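You operate a simulated robot arm through the tools that you are given. There is no shell and no other tool. Be economical: measure what you need, move in short steps, check, and stop when the job is done.

Carry out the task below with a simulated robot arm. There is one attempt and no reset: what you move stays moved.

TASK
Stand the setting block from the top of the oil bench beside the seal box. It goes on the side that lies toward x +1.0, y +0.0 (a direction in the base frame), with about 3 cm between them.
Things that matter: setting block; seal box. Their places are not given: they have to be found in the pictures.

It is judged by the outcome, as a careful person would: the job done as asked, and still so three seconds after it is handed in. It fails if anything else is knocked over, pushed out of place, dropped, spilled or broken.

THE ROBOT
A 6-joint arm with a two-finger parallel gripper, fixed in place. Base frame: the origin is at the foot of the arm, x ahead of it, y to its left, z up; the work surface is at about z = 0. Lengths are in cm, angles in degrees, forces in N, time in s.
With the tool pointing down near the work surface it reaches from about 14 to 58 cm from the base axis. Its first joint turns from -66.0 to 66.0 degrees. Payload 2.1 kg.
Tool frame: the origin (TCP) lies between the finger pads and is the grasp point; the fingertips stand 3 cm ahead of it; z points along the fingers, y is the line along which they close. The gripper opens to 9.4 cm. The fingers are 2.8 cm wide and 1 cm thick; the gripper's body (5 by 9.6 cm) begins 5.5 cm behind the TCP.
Orientation is that of the tool frame in the base frame, as a unit quaternion [w, x, y, z]. With the fingers straight down and closing along the base's y, the tool's x points along the base's -x, its y along +y and its z along -z.

THE INTERFACE
- The arm moves only by the tool apply_moves. Its argument "targets" is a list of rows, each an object (a shift or turn left out is 0, a gripper value left out holds the last) with "translation": the shift along the tool's x, y, z in units of 25 mm (1.0 is 25 mm), a list of three; "rotation": the turn, a rotation vector about the tool's x, y, z in units of 5 degrees (1.0 is 5 degrees), a list of three; "gripper": the finger opening in cm, from 0 to 9.4. In form: [{"translation": [dx, dy, dz], "rotation": [rx, ry, rz], "gripper": gripper}, ...]. A call has 1 to 20 rows; each row shifts and turns the commanded pose from where the row before left it, along the tool's axes as they then stand. A call with a number of a shift or a turn outside -1 to 1 is refused whole. A row lasts 0.2 s, in which the tool goes at most 5 cm and 8.6 degrees; a call with a longer step from one row to the next is refused whole, and so is a gripper value outside its range. A pose out of reach is approached as far as the arm can. The call stops where the force on the tool passes 40 N (or 10 N more than at its start, if that is more) or the arm is blocked; 0.2 s more then pass. The fingers move at their own pace (about 7.2 cm/s each) and stop on an object; they squeeze with about 34 N. The grip force told is the motor's: it shows also when the fingers shut on nothing. Time passes only in rows, and 0.2 s behind the last, so rows that do not move let the fingers close. It gives the time, the measured TCP pose, the force on the tool (base axes), the opening and the grip force at its end, in the units of the frame above (readings bear some noise), and new pictures: "show" is both (left out), scene, wrist or none.
- Cameras (640 x 400 px; columns grow to the right, rows downward): "scene" is fixed at [5.49, -36.66, 49.4]; the picture's right is [0.78, -0.63, 0.00], its down [-0.22, -0.28, -0.93] and it looks along [0.58, 0.73, -0.36] (base axes); focal length 314 px, centre (320, 200). "wrist" rides on the gripper at [-3.7, 0, -5.8] in the tool frame; the picture's right is [0.00, -1.00, 0.00], its down [0.97, 0.00, -0.24] and it looks along [0.24, 0.00, 0.97] (tool axes); focal length 218 px, centre (320, 200).
- point_at(camera, pixels): for up to 12 pixels [column, row] of the newest picture of that camera ("zoom" is the newest enlarged one), the place [x, y, z] in the base frame of the surface seen there, good to about 0.2 cm, but the place of the scene camera against the robot may be out by one fixed shift of up to 1.8 cm in any direction. No time passes.
- zoom(camera, box): a new picture of the part [left, top, right, bottom] of that camera's present view, enlarged. No time passes.
- close_job(): hands the job in; it is judged then, once.

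Work in short steps. Measure before you move; look again where a grasp or a placing could have gone wrong, and mend it. You have 60 turns and 120 pictures in all, the two below and enlarged ones among them. Open the gripper and draw the arm clear of the work before you hand the job in, unless the task says otherwise; then end with one line.

The tools are called after "Call:" as a command line: name --argument value ..., lists and objects as JSON in quotes. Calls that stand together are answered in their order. apply_moves: Moves the arm, as the interface text tells. Its arguments: {"type":"object","properties":{"targets":{"type":"array","items":{"type":"object","properties":{"translation":{"type":"array","items":{"type":"number"}},"rotation":{"type":"array","items":{"type":"number"}},"gripper":{"type":"number"}}}},"show":{"type":"string","enum":["both","scene","wrist","none"]}},"required":["targets"]} The other tools are called the same way: point_at (camera, pixels) gives the place of the surface under pixels of a picture; zoom (camera, box) takes an enlarged picture of a part of a camera's view; close_job () hands the job in.

At the start:

```text
clock: 0.0
tool_pos: [30.7, 0.1, 32.68]
tcp_rot: [-0.001, -0.001, 1.0, 0.0]
ft_force: [0.9, 0.2, -0.8]
grip_width: 9.42
finger_force: 0.1
```

scene: 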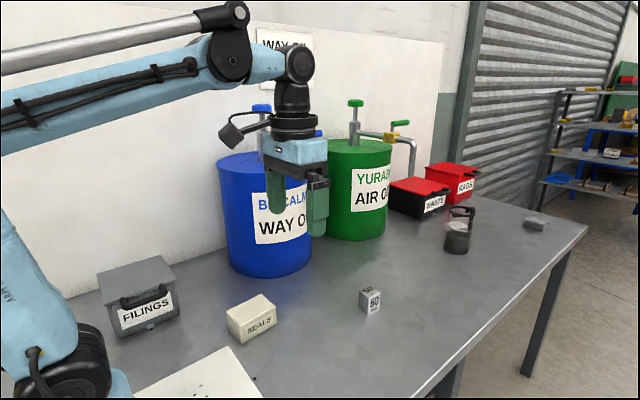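
wrist: 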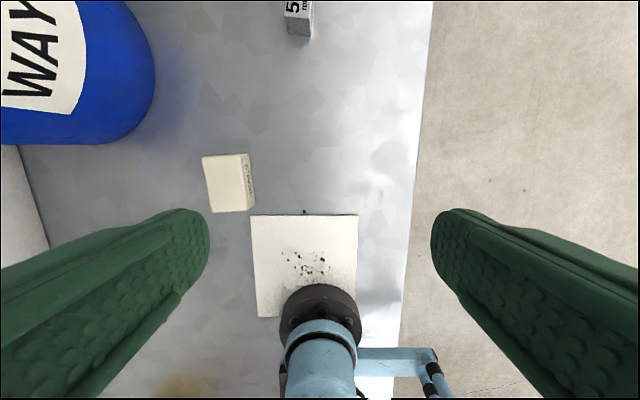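

The small "50" block is at scene (370,300) and the SEALS box at (252,318); there is another grey item at (536,223). I'll zoom and measure.

Call:
zoom --camera "scene" --box '[210, 260, 410, 385]'

Call:
zoom --camera "scene" --box '[430, 180, 590, 280]'

Call:
point_at --camera "wrist" --pixels '[[298, 8], [287, 15], [311, 15], [290, 33], [312, 36], [204, 158], [240, 155], [247, 155], [213, 210], [248, 208], [255, 206], [300, 260]]'

Call:
point_at --camera "scene" --pixels '[[360, 291], [371, 298], [380, 293], [370, 288], [362, 309], [371, 314], [380, 309], [228, 316], [243, 327], [275, 311], [261, 296], [244, 341]]'

```text
3.20 times, centred on (310, 322) of scene
```

zoom: 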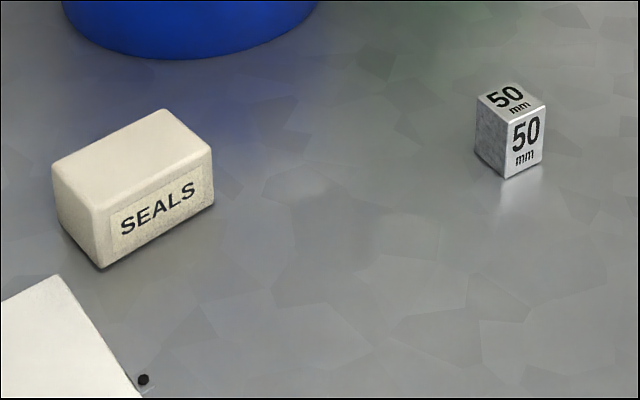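

```text
4.00 times, centred on (510, 230) of scene
```

zoom: 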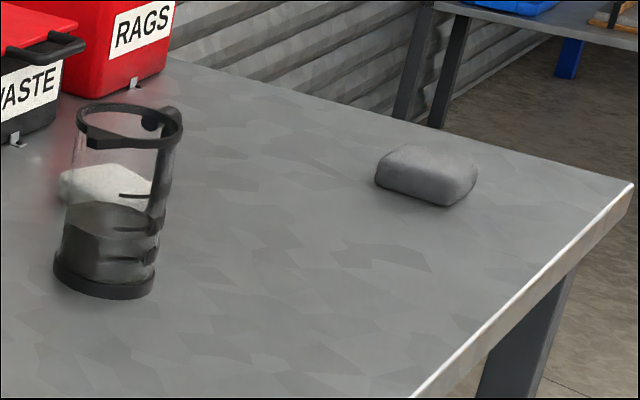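

```text
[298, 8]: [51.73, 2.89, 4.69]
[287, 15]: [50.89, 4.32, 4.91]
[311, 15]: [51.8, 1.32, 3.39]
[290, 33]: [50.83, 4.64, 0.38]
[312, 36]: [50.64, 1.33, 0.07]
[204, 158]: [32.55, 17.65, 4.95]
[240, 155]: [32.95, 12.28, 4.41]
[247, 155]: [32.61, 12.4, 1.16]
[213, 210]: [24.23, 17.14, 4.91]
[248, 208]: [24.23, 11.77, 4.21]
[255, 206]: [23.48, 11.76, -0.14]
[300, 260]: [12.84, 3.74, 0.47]
```

```text
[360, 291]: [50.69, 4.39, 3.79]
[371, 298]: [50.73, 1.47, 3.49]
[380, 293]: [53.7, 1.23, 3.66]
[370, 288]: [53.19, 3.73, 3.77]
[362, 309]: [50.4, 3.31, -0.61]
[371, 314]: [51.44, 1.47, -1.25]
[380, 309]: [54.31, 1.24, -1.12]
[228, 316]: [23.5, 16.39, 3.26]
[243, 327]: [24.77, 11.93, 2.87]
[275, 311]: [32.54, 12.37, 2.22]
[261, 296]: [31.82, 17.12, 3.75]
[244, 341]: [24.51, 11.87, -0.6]
```

The block stands about at x 50.7–54, y 1.3–4.5, z 0–5; the box's +x face is near x 33. I move above the block for a closer look, and measure the blue drum for clearance.

Call:
point_at --camera "wrist" --pixels '[[100, 140], [140, 120], [150, 90], [152, 50], [60, 140]]'

Call:
apply_moves --targets '[{"translation": [-0.9, 0.12, 0.5]}, {"translation": [-0.9, 0.12, 0.5]}, {"translation": [-0.9, 0.12, 0.5]}, {"translation": [-0.9, 0.12, 0.5]}, {"translation": [-0.9, 0.12, 0.5]}, {"translation": [-0.9, 0.12, 0.5]}, {"translation": [-0.9, 0.12, 0.5]}, {"translation": [-0.9, 0.12, 0.5]}, {"translation": [-0.9, 0.12, 0.5]}, {"translation": [0, 0, 0.5]}, {}]'

```text
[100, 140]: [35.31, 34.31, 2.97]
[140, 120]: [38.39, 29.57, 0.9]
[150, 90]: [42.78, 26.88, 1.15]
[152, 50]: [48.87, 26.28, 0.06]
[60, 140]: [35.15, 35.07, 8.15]
```

```text
clock: 2.4
tool_pos: [50.98, 2.66, 20.21]
tcp_rot: [0.0, 0.0, 1.0, -0.001]
ft_force: [-0.4, 0.0, 0.1]
grip_width: 9.41
finger_force: 0.0
```

scene: 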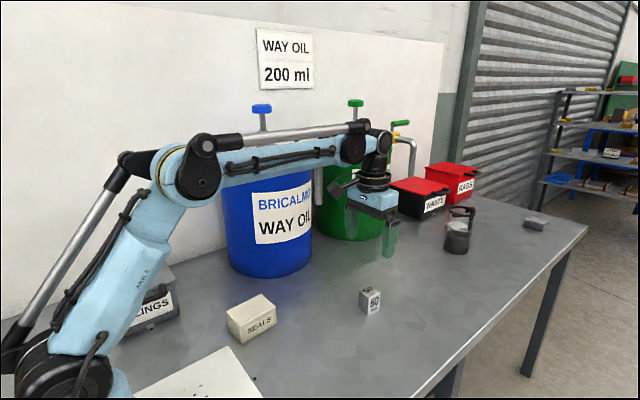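
wrist: 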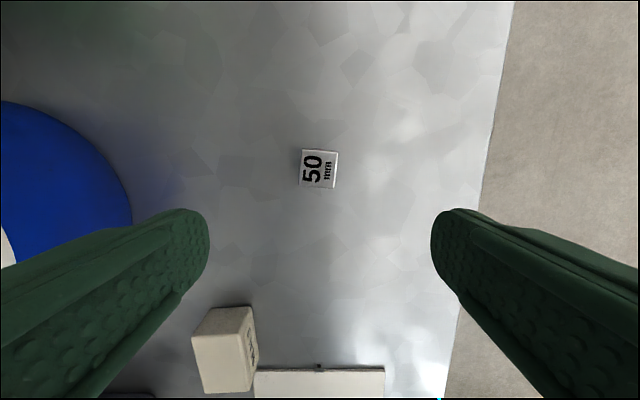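

The block's top shows at wrist (319,168). I measure its corners and the box's.

Call:
zoom --camera "wrist" --box '[288, 140, 352, 200]'

Call:
point_at --camera "wrist" --pixels '[[304, 151], [336, 152], [334, 186], [302, 184], [319, 168], [208, 311], [239, 309], [254, 312], [194, 338], [203, 390], [245, 330], [258, 355]]'

```text
6.67 times, centred on (320, 170) of wrist
```

zoom: 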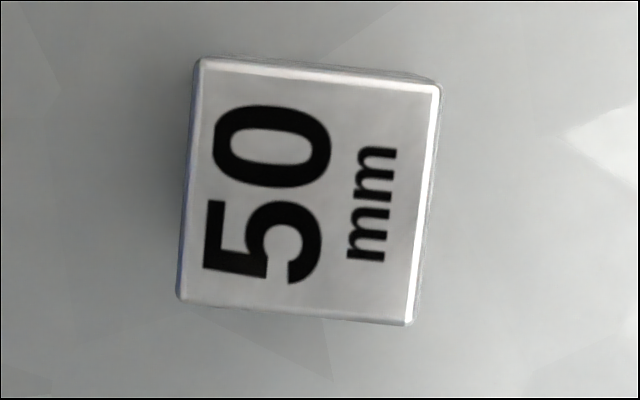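

```text
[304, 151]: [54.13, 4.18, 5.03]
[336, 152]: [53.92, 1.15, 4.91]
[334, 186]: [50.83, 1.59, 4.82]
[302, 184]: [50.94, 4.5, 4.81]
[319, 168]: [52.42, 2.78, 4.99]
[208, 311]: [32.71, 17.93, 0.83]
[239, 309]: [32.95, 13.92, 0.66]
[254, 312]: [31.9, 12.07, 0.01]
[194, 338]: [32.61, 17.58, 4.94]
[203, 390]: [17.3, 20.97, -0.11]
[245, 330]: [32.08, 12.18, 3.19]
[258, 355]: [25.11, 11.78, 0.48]
```

The block's centre is (52.45, 2.85), turned about −5.5°; I align the gripper over it and come down part-way.

Call:
apply_moves --targets '[{"translation": [-0.59, 0.08, 0], "rotation": [0, 0, 0.55]}, {"rotation": [0, 0, 0.55]}, {"translation": [0, 0, 0.8]}, {"translation": [0, 0, 0.8]}, {"translation": [0, 0, 0.8]}, {"translation": [0, 0, 0.8]}, {}]' --show "wrist"

```text
clock: 4.0
tool_pos: [52.34, 2.98, 12.32]
tcp_rot: [0.0, 0.048, 0.999, 0.0]
ft_force: [0.0, -0.2, 1.1]
grip_width: 9.41
finger_force: 0.0
```

wrist: 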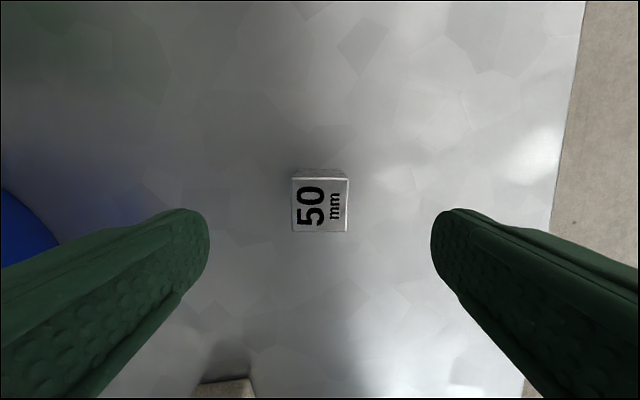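

The block is centred and aligned (wrist (320,205)). Down 8.5 cm to z≈3.8 and close.

Call:
apply_moves --targets '[{"translation": [0, 0, 0.7]}, {"translation": [0, 0, 0.7]}, {"translation": [0, 0, 0.7]}, {"translation": [0, 0, 0.7]}, {"translation": [0, 0, 0.6]}, {}, {"gripper": 2.5}, {"gripper": 2.5}, {"gripper": 2.5}, {"gripper": 2.5}]'

```text
clock: 6.2
tool_pos: [52.55, 2.87, 3.79]
tcp_rot: [0.0, 0.048, 0.999, 0.0]
ft_force: [-0.3, 1.1, 0.4]
grip_width: 4.02
finger_force: 34.5
```

scene: 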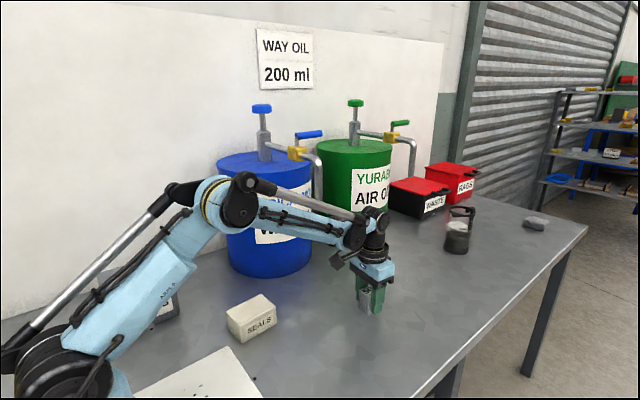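
wrist: 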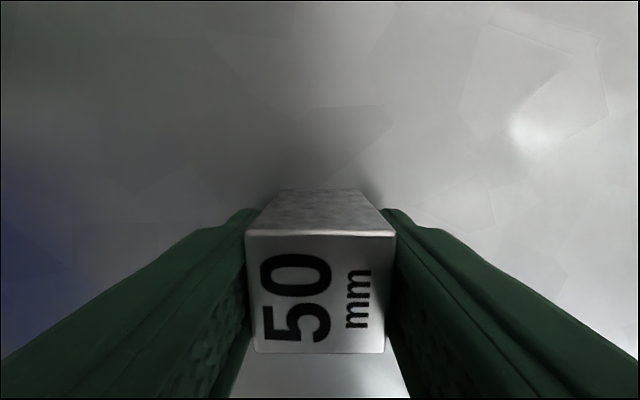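

Gripped at 34 N. Lift 7.5 cm and check.

Call:
apply_moves --targets '[{"translation": [0, 0, -0.5]}, {"translation": [0, 0, -0.5]}, {"translation": [0, 0, -0.5]}, {"translation": [0, 0, -0.5]}, {"translation": [0, 0, -0.5]}, {"translation": [0, 0, -0.5]}, {}]'

```text
clock: 7.8
tool_pos: [52.45, 2.96, 11.18]
tcp_rot: [0.0, 0.049, 0.999, 0.0]
ft_force: [-0.5, -0.2, -4.3]
grip_width: 3.54
finger_force: 33.9
```

scene: 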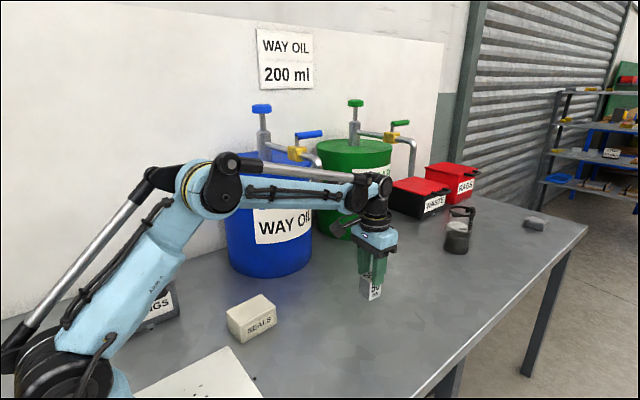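
wrist: 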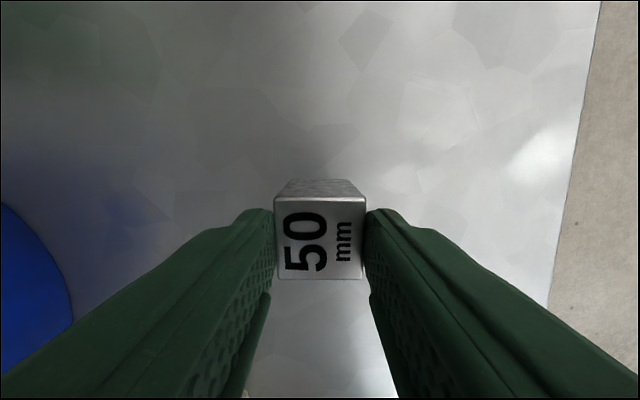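

The block's top looks lower between the fingers than before (width 150 px → 88 px), so it may have slipped. I measure before moving.

Call:
point_at --camera "wrist" --pixels '[[320, 200], [320, 240], [320, 275], [280, 240], [360, 240]]'

Call:
zoom --camera "scene" --box '[330, 220, 420, 310]'

Call:
zoom --camera "wrist" --box '[230, 160, 410, 300]'

```text
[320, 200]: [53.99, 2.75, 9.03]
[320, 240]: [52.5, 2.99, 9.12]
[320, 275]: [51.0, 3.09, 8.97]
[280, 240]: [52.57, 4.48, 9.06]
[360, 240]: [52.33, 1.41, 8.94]
```

```text
4.44 times, centred on (375, 265) of scene
```

zoom: 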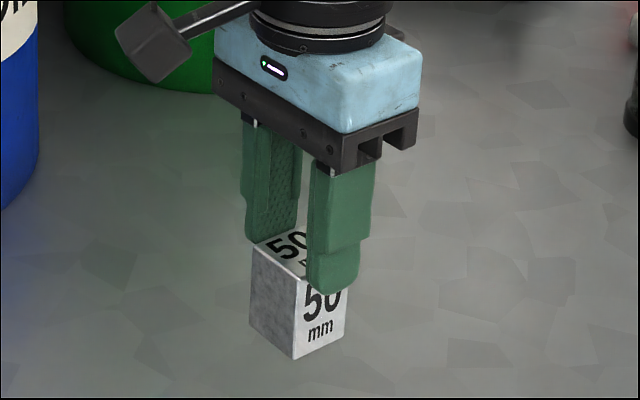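

```text
2.86 times, centred on (320, 230) of wrist
```

zoom: 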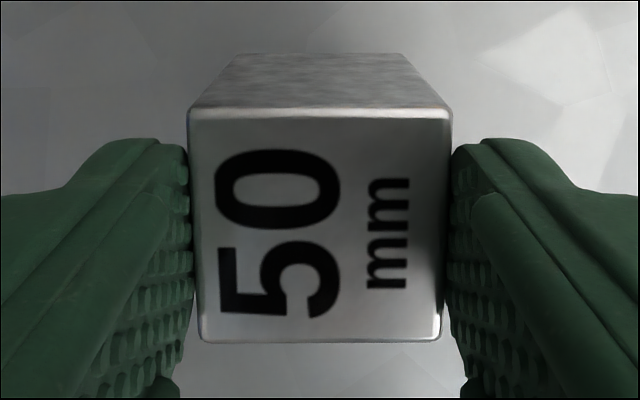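

The block has slid down between the smooth fingers; only about 0.8 cm of it is still held (bottom at z≈4). I set it straight back down now before it falls.

Call:
apply_moves --targets '[{"translation": [0, 0, 0.6]}, {"translation": [0, 0, 0.6]}, {"translation": [0, 0, 0.2]}, {}]'

```text
clock: 8.8
tool_pos: [52.36, 3.0, 7.85]
tcp_rot: [0.0, 0.048, 0.999, 0.0]
ft_force: [-0.4, -0.4, -4.8]
grip_width: 3.58
finger_force: 34.1
```

scene: 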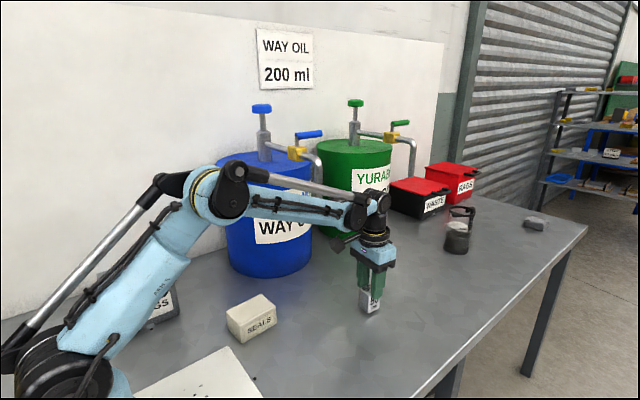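
wrist: 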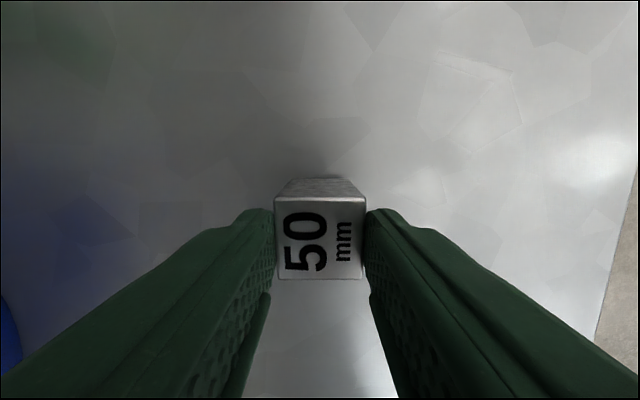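

The block stays steady in the tips now (same place in the picture, bottom ≈0.6 cm above the bench). I carry it slowly and low, first half of the way.

Call:
apply_moves --targets '[{"translation": [0.05, 0.03, -0.1]}, {"translation": [0.1, 0.065, -0.1]}, {"translation": [0.16, 0.104, -0.1]}, {"translation": [0.16, 0.104, 0]}, {"translation": [0.16, 0.104, 0]}, {"translation": [0.16, 0.104, 0]}, {"translation": [0.16, 0.104, 0]}, {"translation": [0.16, 0.104, 0]}, {"translation": [0.16, 0.104, 0]}, {"translation": [0.16, 0.104, 0]}, {"translation": [0.16, 0.104, 0]}, {"translation": [0.16, 0.104, 0]}, {"translation": [0.16, 0.104, 0]}, {"translation": [0.16, 0.104, 0]}, {"translation": [0.16, 0.104, 0]}, {"translation": [0.16, 0.104, 0]}, {"translation": [0.16, 0.104, 0]}, {"translation": [0.16, 0.104, 0]}, {"translation": [0.1, 0.065, 0]}, {"translation": [0.05, 0.03, 0]}]'

```text
clock: 13.0
tool_pos: [45.7, 8.45, 8.5]
tcp_rot: [0.0, 0.048, 0.999, 0.0]
ft_force: [1.0, 0.1, -4.1]
grip_width: 3.55
finger_force: 33.8
```

scene: 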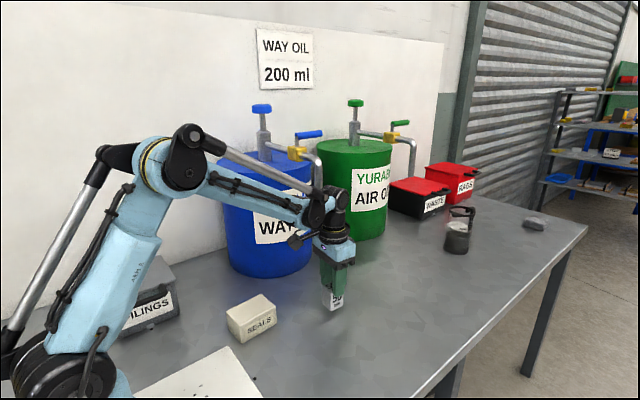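
wrist: 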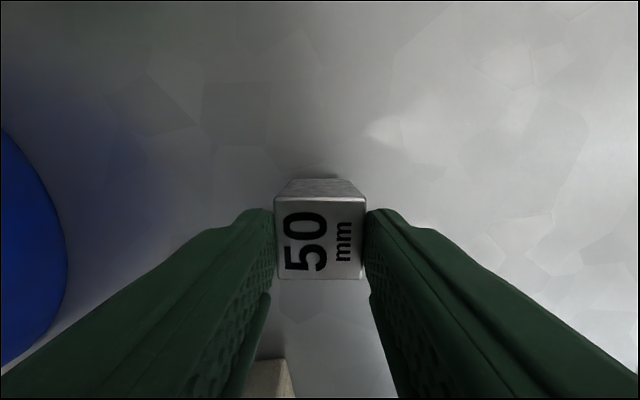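

Grip is unchanged. I do the remaining stretch to (37.4, 14.9).

Call:
apply_moves --targets '[{"translation": [0.1, 0.063, 0]}, {"translation": [0.2, 0.127, 0]}, {"translation": [0.2, 0.127, 0]}, {"translation": [0.2, 0.127, 0]}, {"translation": [0.2, 0.127, 0]}, {"translation": [0.2, 0.127, 0]}, {"translation": [0.2, 0.127, 0]}, {"translation": [0.2, 0.127, 0]}, {"translation": [0.2, 0.127, 0]}, {"translation": [0.2, 0.127, 0]}, {"translation": [0.2, 0.127, 0]}, {"translation": [0.2, 0.127, 0]}, {"translation": [0.2, 0.127, 0]}, {"translation": [0.2, 0.127, 0]}, {"translation": [0.2, 0.127, 0]}, {"translation": [0.2, 0.127, 0]}, {"translation": [0.2, 0.127, 0]}, {"translation": [0.15, 0.095, 0]}, {"translation": [0.1, 0.063, 0]}, {}]'

```text
clock: 17.2
tool_pos: [37.46, 14.87, 8.48]
tcp_rot: [0.0, 0.047, 0.999, 0.0]
ft_force: [0.1, -0.1, -4.6]
grip_width: 3.56
finger_force: 33.7
```

scene: 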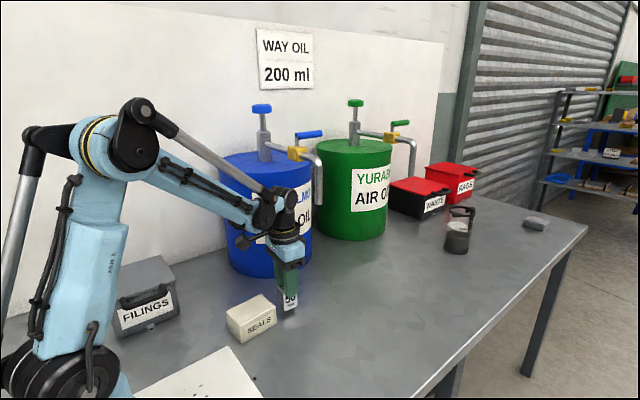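
wrist: 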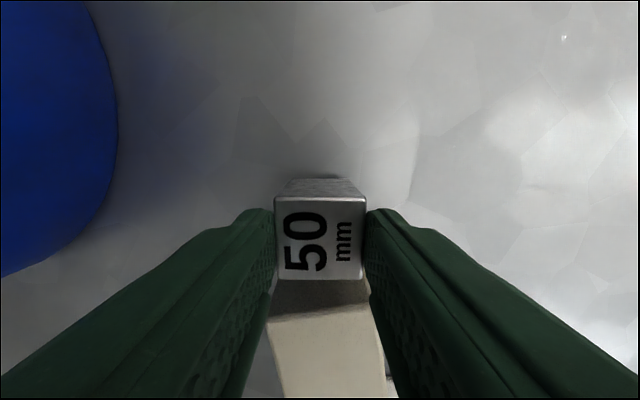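

Now I turn −8.5° about the tool axis to square the block with the box, and measure the gap.

Call:
apply_moves --targets '[{"rotation": [0, 0, -0.3]}, {"rotation": [0, 0, -0.35]}, {"rotation": [0, 0, -0.35]}, {"rotation": [0, 0, -0.35]}, {"rotation": [0, 0, -0.35]}, {}]'

Call:
point_at --camera "wrist" --pixels '[[278, 275], [320, 275], [360, 275], [320, 205], [320, 240], [290, 325], [355, 325], [272, 323], [370, 318], [360, 305], [300, 310]]'

Call:
point_at --camera "scene" --pixels '[[275, 310], [276, 325], [281, 306], [283, 302], [282, 310]]'

Call:
zoom --camera "scene" --box '[220, 260, 320, 350]'

```text
clock: 18.6
tool_pos: [37.39, 14.78, 8.43]
tcp_rot: [0.0, -0.026, 1.0, 0.0]
ft_force: [-0.5, -0.3, -3.8]
grip_width: 3.57
finger_force: 34.1
```

scene: 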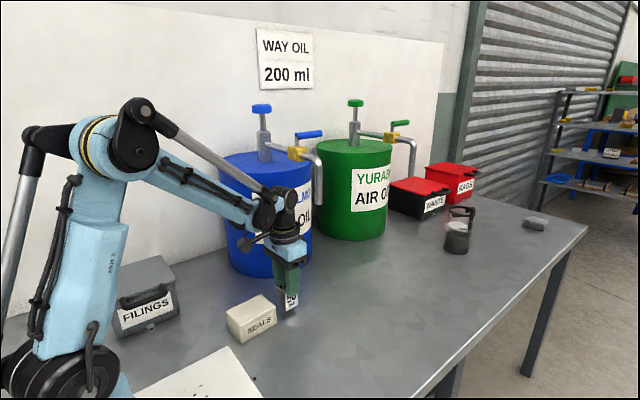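
wrist: 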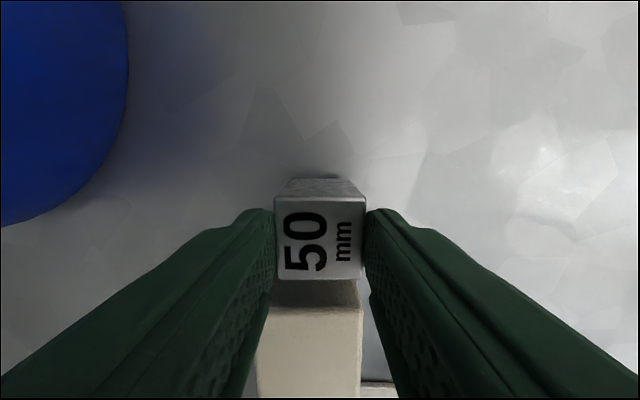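

```text
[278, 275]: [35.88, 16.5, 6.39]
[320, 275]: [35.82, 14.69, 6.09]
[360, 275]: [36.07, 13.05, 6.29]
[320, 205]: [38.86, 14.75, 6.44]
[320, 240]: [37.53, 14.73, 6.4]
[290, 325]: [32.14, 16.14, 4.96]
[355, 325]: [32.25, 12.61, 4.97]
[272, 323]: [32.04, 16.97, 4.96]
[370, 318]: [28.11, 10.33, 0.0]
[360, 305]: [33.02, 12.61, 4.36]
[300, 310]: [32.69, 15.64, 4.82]
```

```text
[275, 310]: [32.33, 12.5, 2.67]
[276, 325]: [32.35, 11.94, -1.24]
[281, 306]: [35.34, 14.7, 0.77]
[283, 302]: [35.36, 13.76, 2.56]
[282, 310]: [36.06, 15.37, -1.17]
```

```text
4.44 times, centred on (270, 305) of scene
```

zoom: 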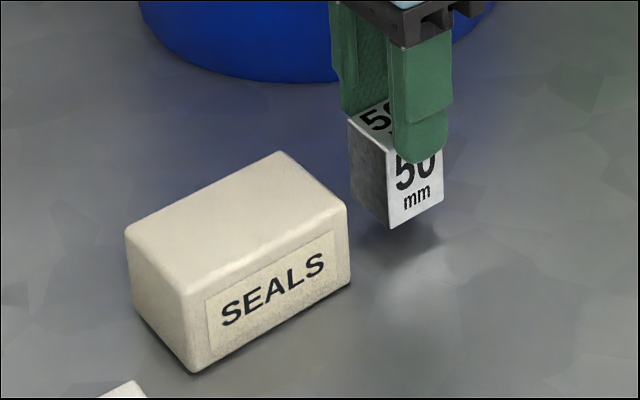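

Aligned: block x 35.9–39.0, box face ≈32.9, gap 3 cm; the bottom is about 1.35 cm above the bench. I lower slowly.

Call:
apply_moves --targets '[{"translation": [0, 0, 0.1]}, {"translation": [0, 0, 0.1]}, {"translation": [0, 0, 0.1]}, {"translation": [0, 0, 0.1]}, {"translation": [0, 0, 0.05]}, {"translation": [0, 0, 0.03]}, {"translation": [0, 0, 0.03]}, {}]'

Call:
point_at --camera "wrist" --pixels '[[320, 205], [320, 240], [300, 270], [340, 270]]'

Call:
zoom --camera "scene" --box '[220, 260, 320, 350]'

```text
clock: 20.4
tool_pos: [37.34, 14.82, 7.24]
tcp_rot: [0.0, -0.026, 1.0, 0.0]
ft_force: [0.5, 0.8, -3.3]
grip_width: 3.55
finger_force: 33.8
```

scene: 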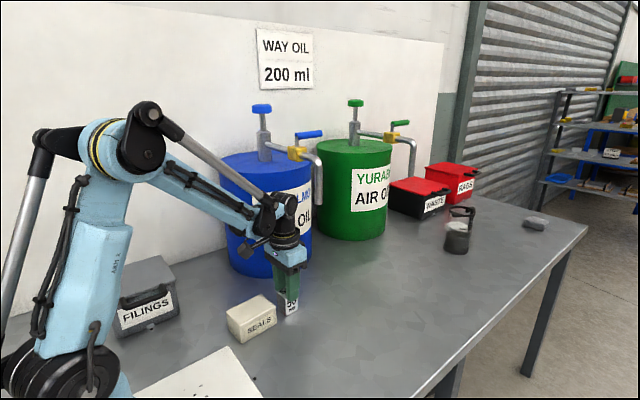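
wrist: 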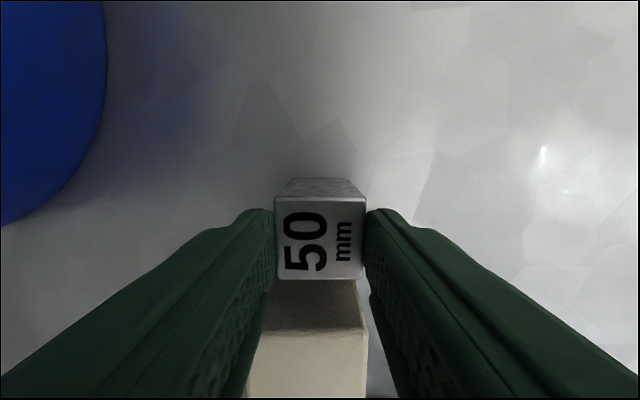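

```text
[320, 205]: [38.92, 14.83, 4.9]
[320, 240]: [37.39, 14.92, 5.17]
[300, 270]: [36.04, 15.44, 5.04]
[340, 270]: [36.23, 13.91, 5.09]
```

```text
4.44 times, centred on (270, 305) of scene
```

zoom: 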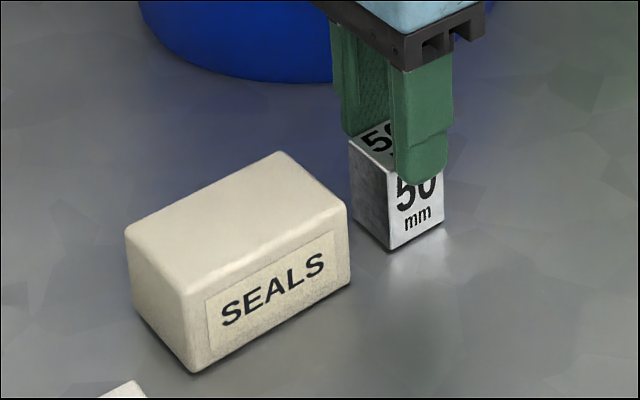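

Top at z≈5.05, nearly touching; the weight is still on the tool (−3.3 N). A few tiny steps more, watching the force.

Call:
apply_moves --targets '[{"translation": [0, 0, 0.02]}, {"translation": [0, 0, 0.02]}, {}]' --show "wrist"

```text
clock: 21.2
tool_pos: [37.52, 14.81, 7.03]
tcp_rot: [0.0, -0.027, 1.0, -0.001]
ft_force: [-0.4, 0.4, -3.3]
grip_width: 3.56
finger_force: 34.2
```

wrist: 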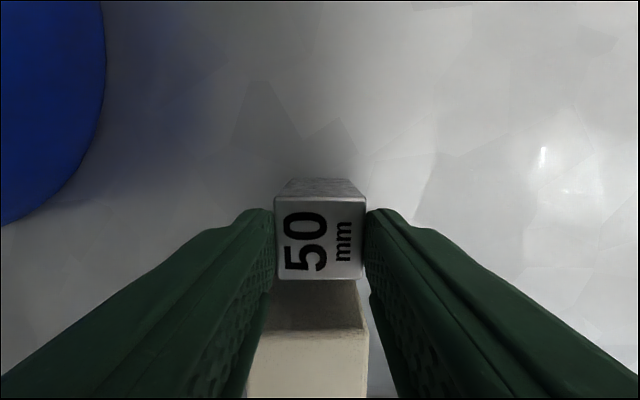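

Call:
apply_moves --targets '[{"translation": [0, 0, 0.02]}, {"translation": [0, 0, 0.02]}, {"translation": [0, 0, 0.02]}, {}]' --show "wrist"

```text
clock: 22.2
tool_pos: [37.34, 14.85, 7.11]
tcp_rot: [0.001, -0.026, 1.0, 0.0]
ft_force: [0.7, 0.8, 27.5]
grip_width: 3.56
finger_force: 34.1
```

wrist: 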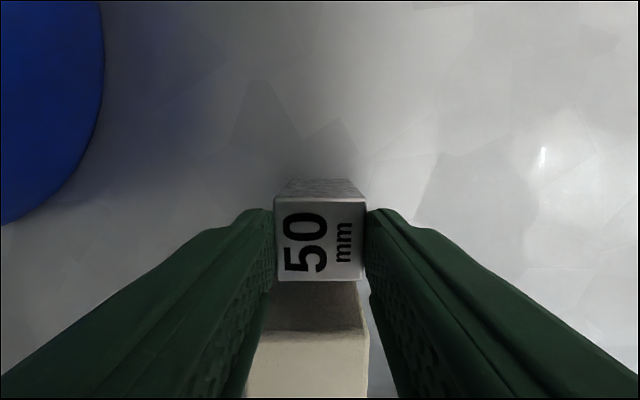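

The force is now +27 N, so the block stands on the bench. I ease up a hair, open, and rise straight.

Call:
apply_moves --targets '[{"translation": [0, 0, -0.03]}, {}, {"gripper": 5.0}, {"gripper": 6.5}, {"gripper": 6.5}, {"translation": [0, 0, -0.3]}, {"translation": [0, 0, -0.5]}, {"translation": [0, 0, -0.8]}, {"translation": [0, 0, -0.8]}, {"translation": [0, 0, -0.8]}, {"translation": [0, 0, -0.8]}, {"translation": [0, 0, -0.8]}, {}]'

Call:
zoom --camera "scene" --box '[210, 250, 330, 350]'

```text
clock: 25.0
tool_pos: [37.35, 14.75, 19.22]
tcp_rot: [0.0, -0.026, 1.0, 0.001]
ft_force: [-0.6, -1.0, 1.0]
grip_width: 6.5
finger_force: 0.1
```

scene: 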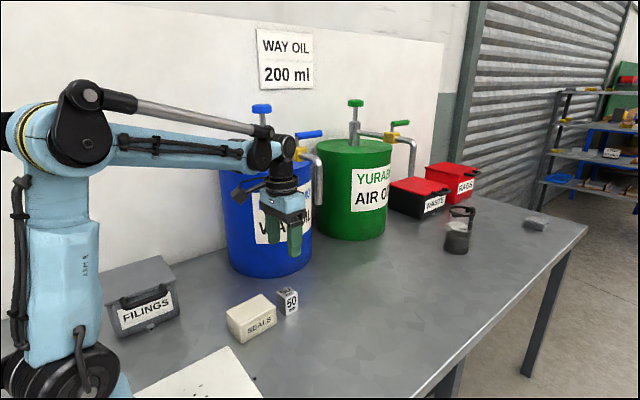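
wrist: 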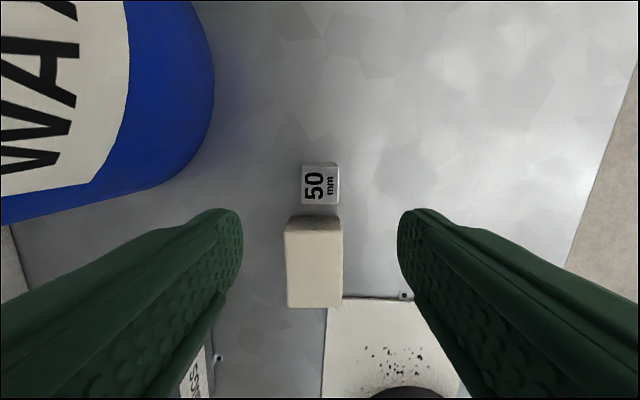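

```text
4.00 times, centred on (270, 300) of scene
```

zoom: 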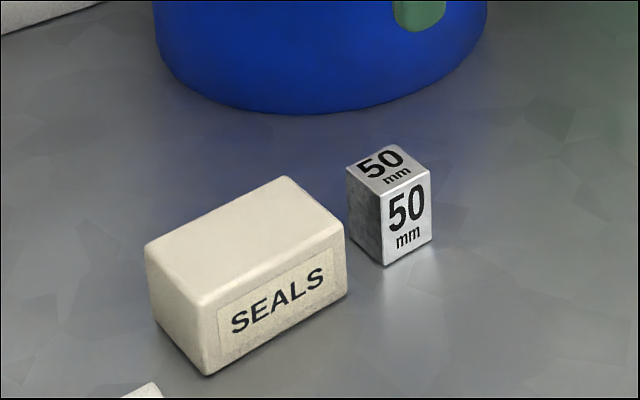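

Call:
point_at --camera "wrist" --pixels '[[303, 203], [338, 203], [304, 166], [336, 165], [290, 220], [315, 221], [340, 221], [315, 233], [289, 232], [338, 232]]'

```text
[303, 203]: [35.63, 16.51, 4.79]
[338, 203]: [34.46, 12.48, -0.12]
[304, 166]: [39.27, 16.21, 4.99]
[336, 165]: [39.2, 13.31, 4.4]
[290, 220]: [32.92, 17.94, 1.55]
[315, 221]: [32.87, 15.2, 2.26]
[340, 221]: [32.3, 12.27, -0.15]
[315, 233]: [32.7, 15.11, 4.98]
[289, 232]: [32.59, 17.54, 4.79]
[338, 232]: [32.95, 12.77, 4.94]
```

The block stands upright about 3 cm from the box's +x face, lined up with its middle, and nothing else has moved. The gripper is open and well above, so I hand it in.

Call:
close_job

```text
The job is handed in.
```

The 50 mm setting block now stands upright beside the seal box on its +x side, with about 3 cm between them. It slid down in the fingers on the first lift, but I set it down by hand-off without dropping it, and nothing else was moved.
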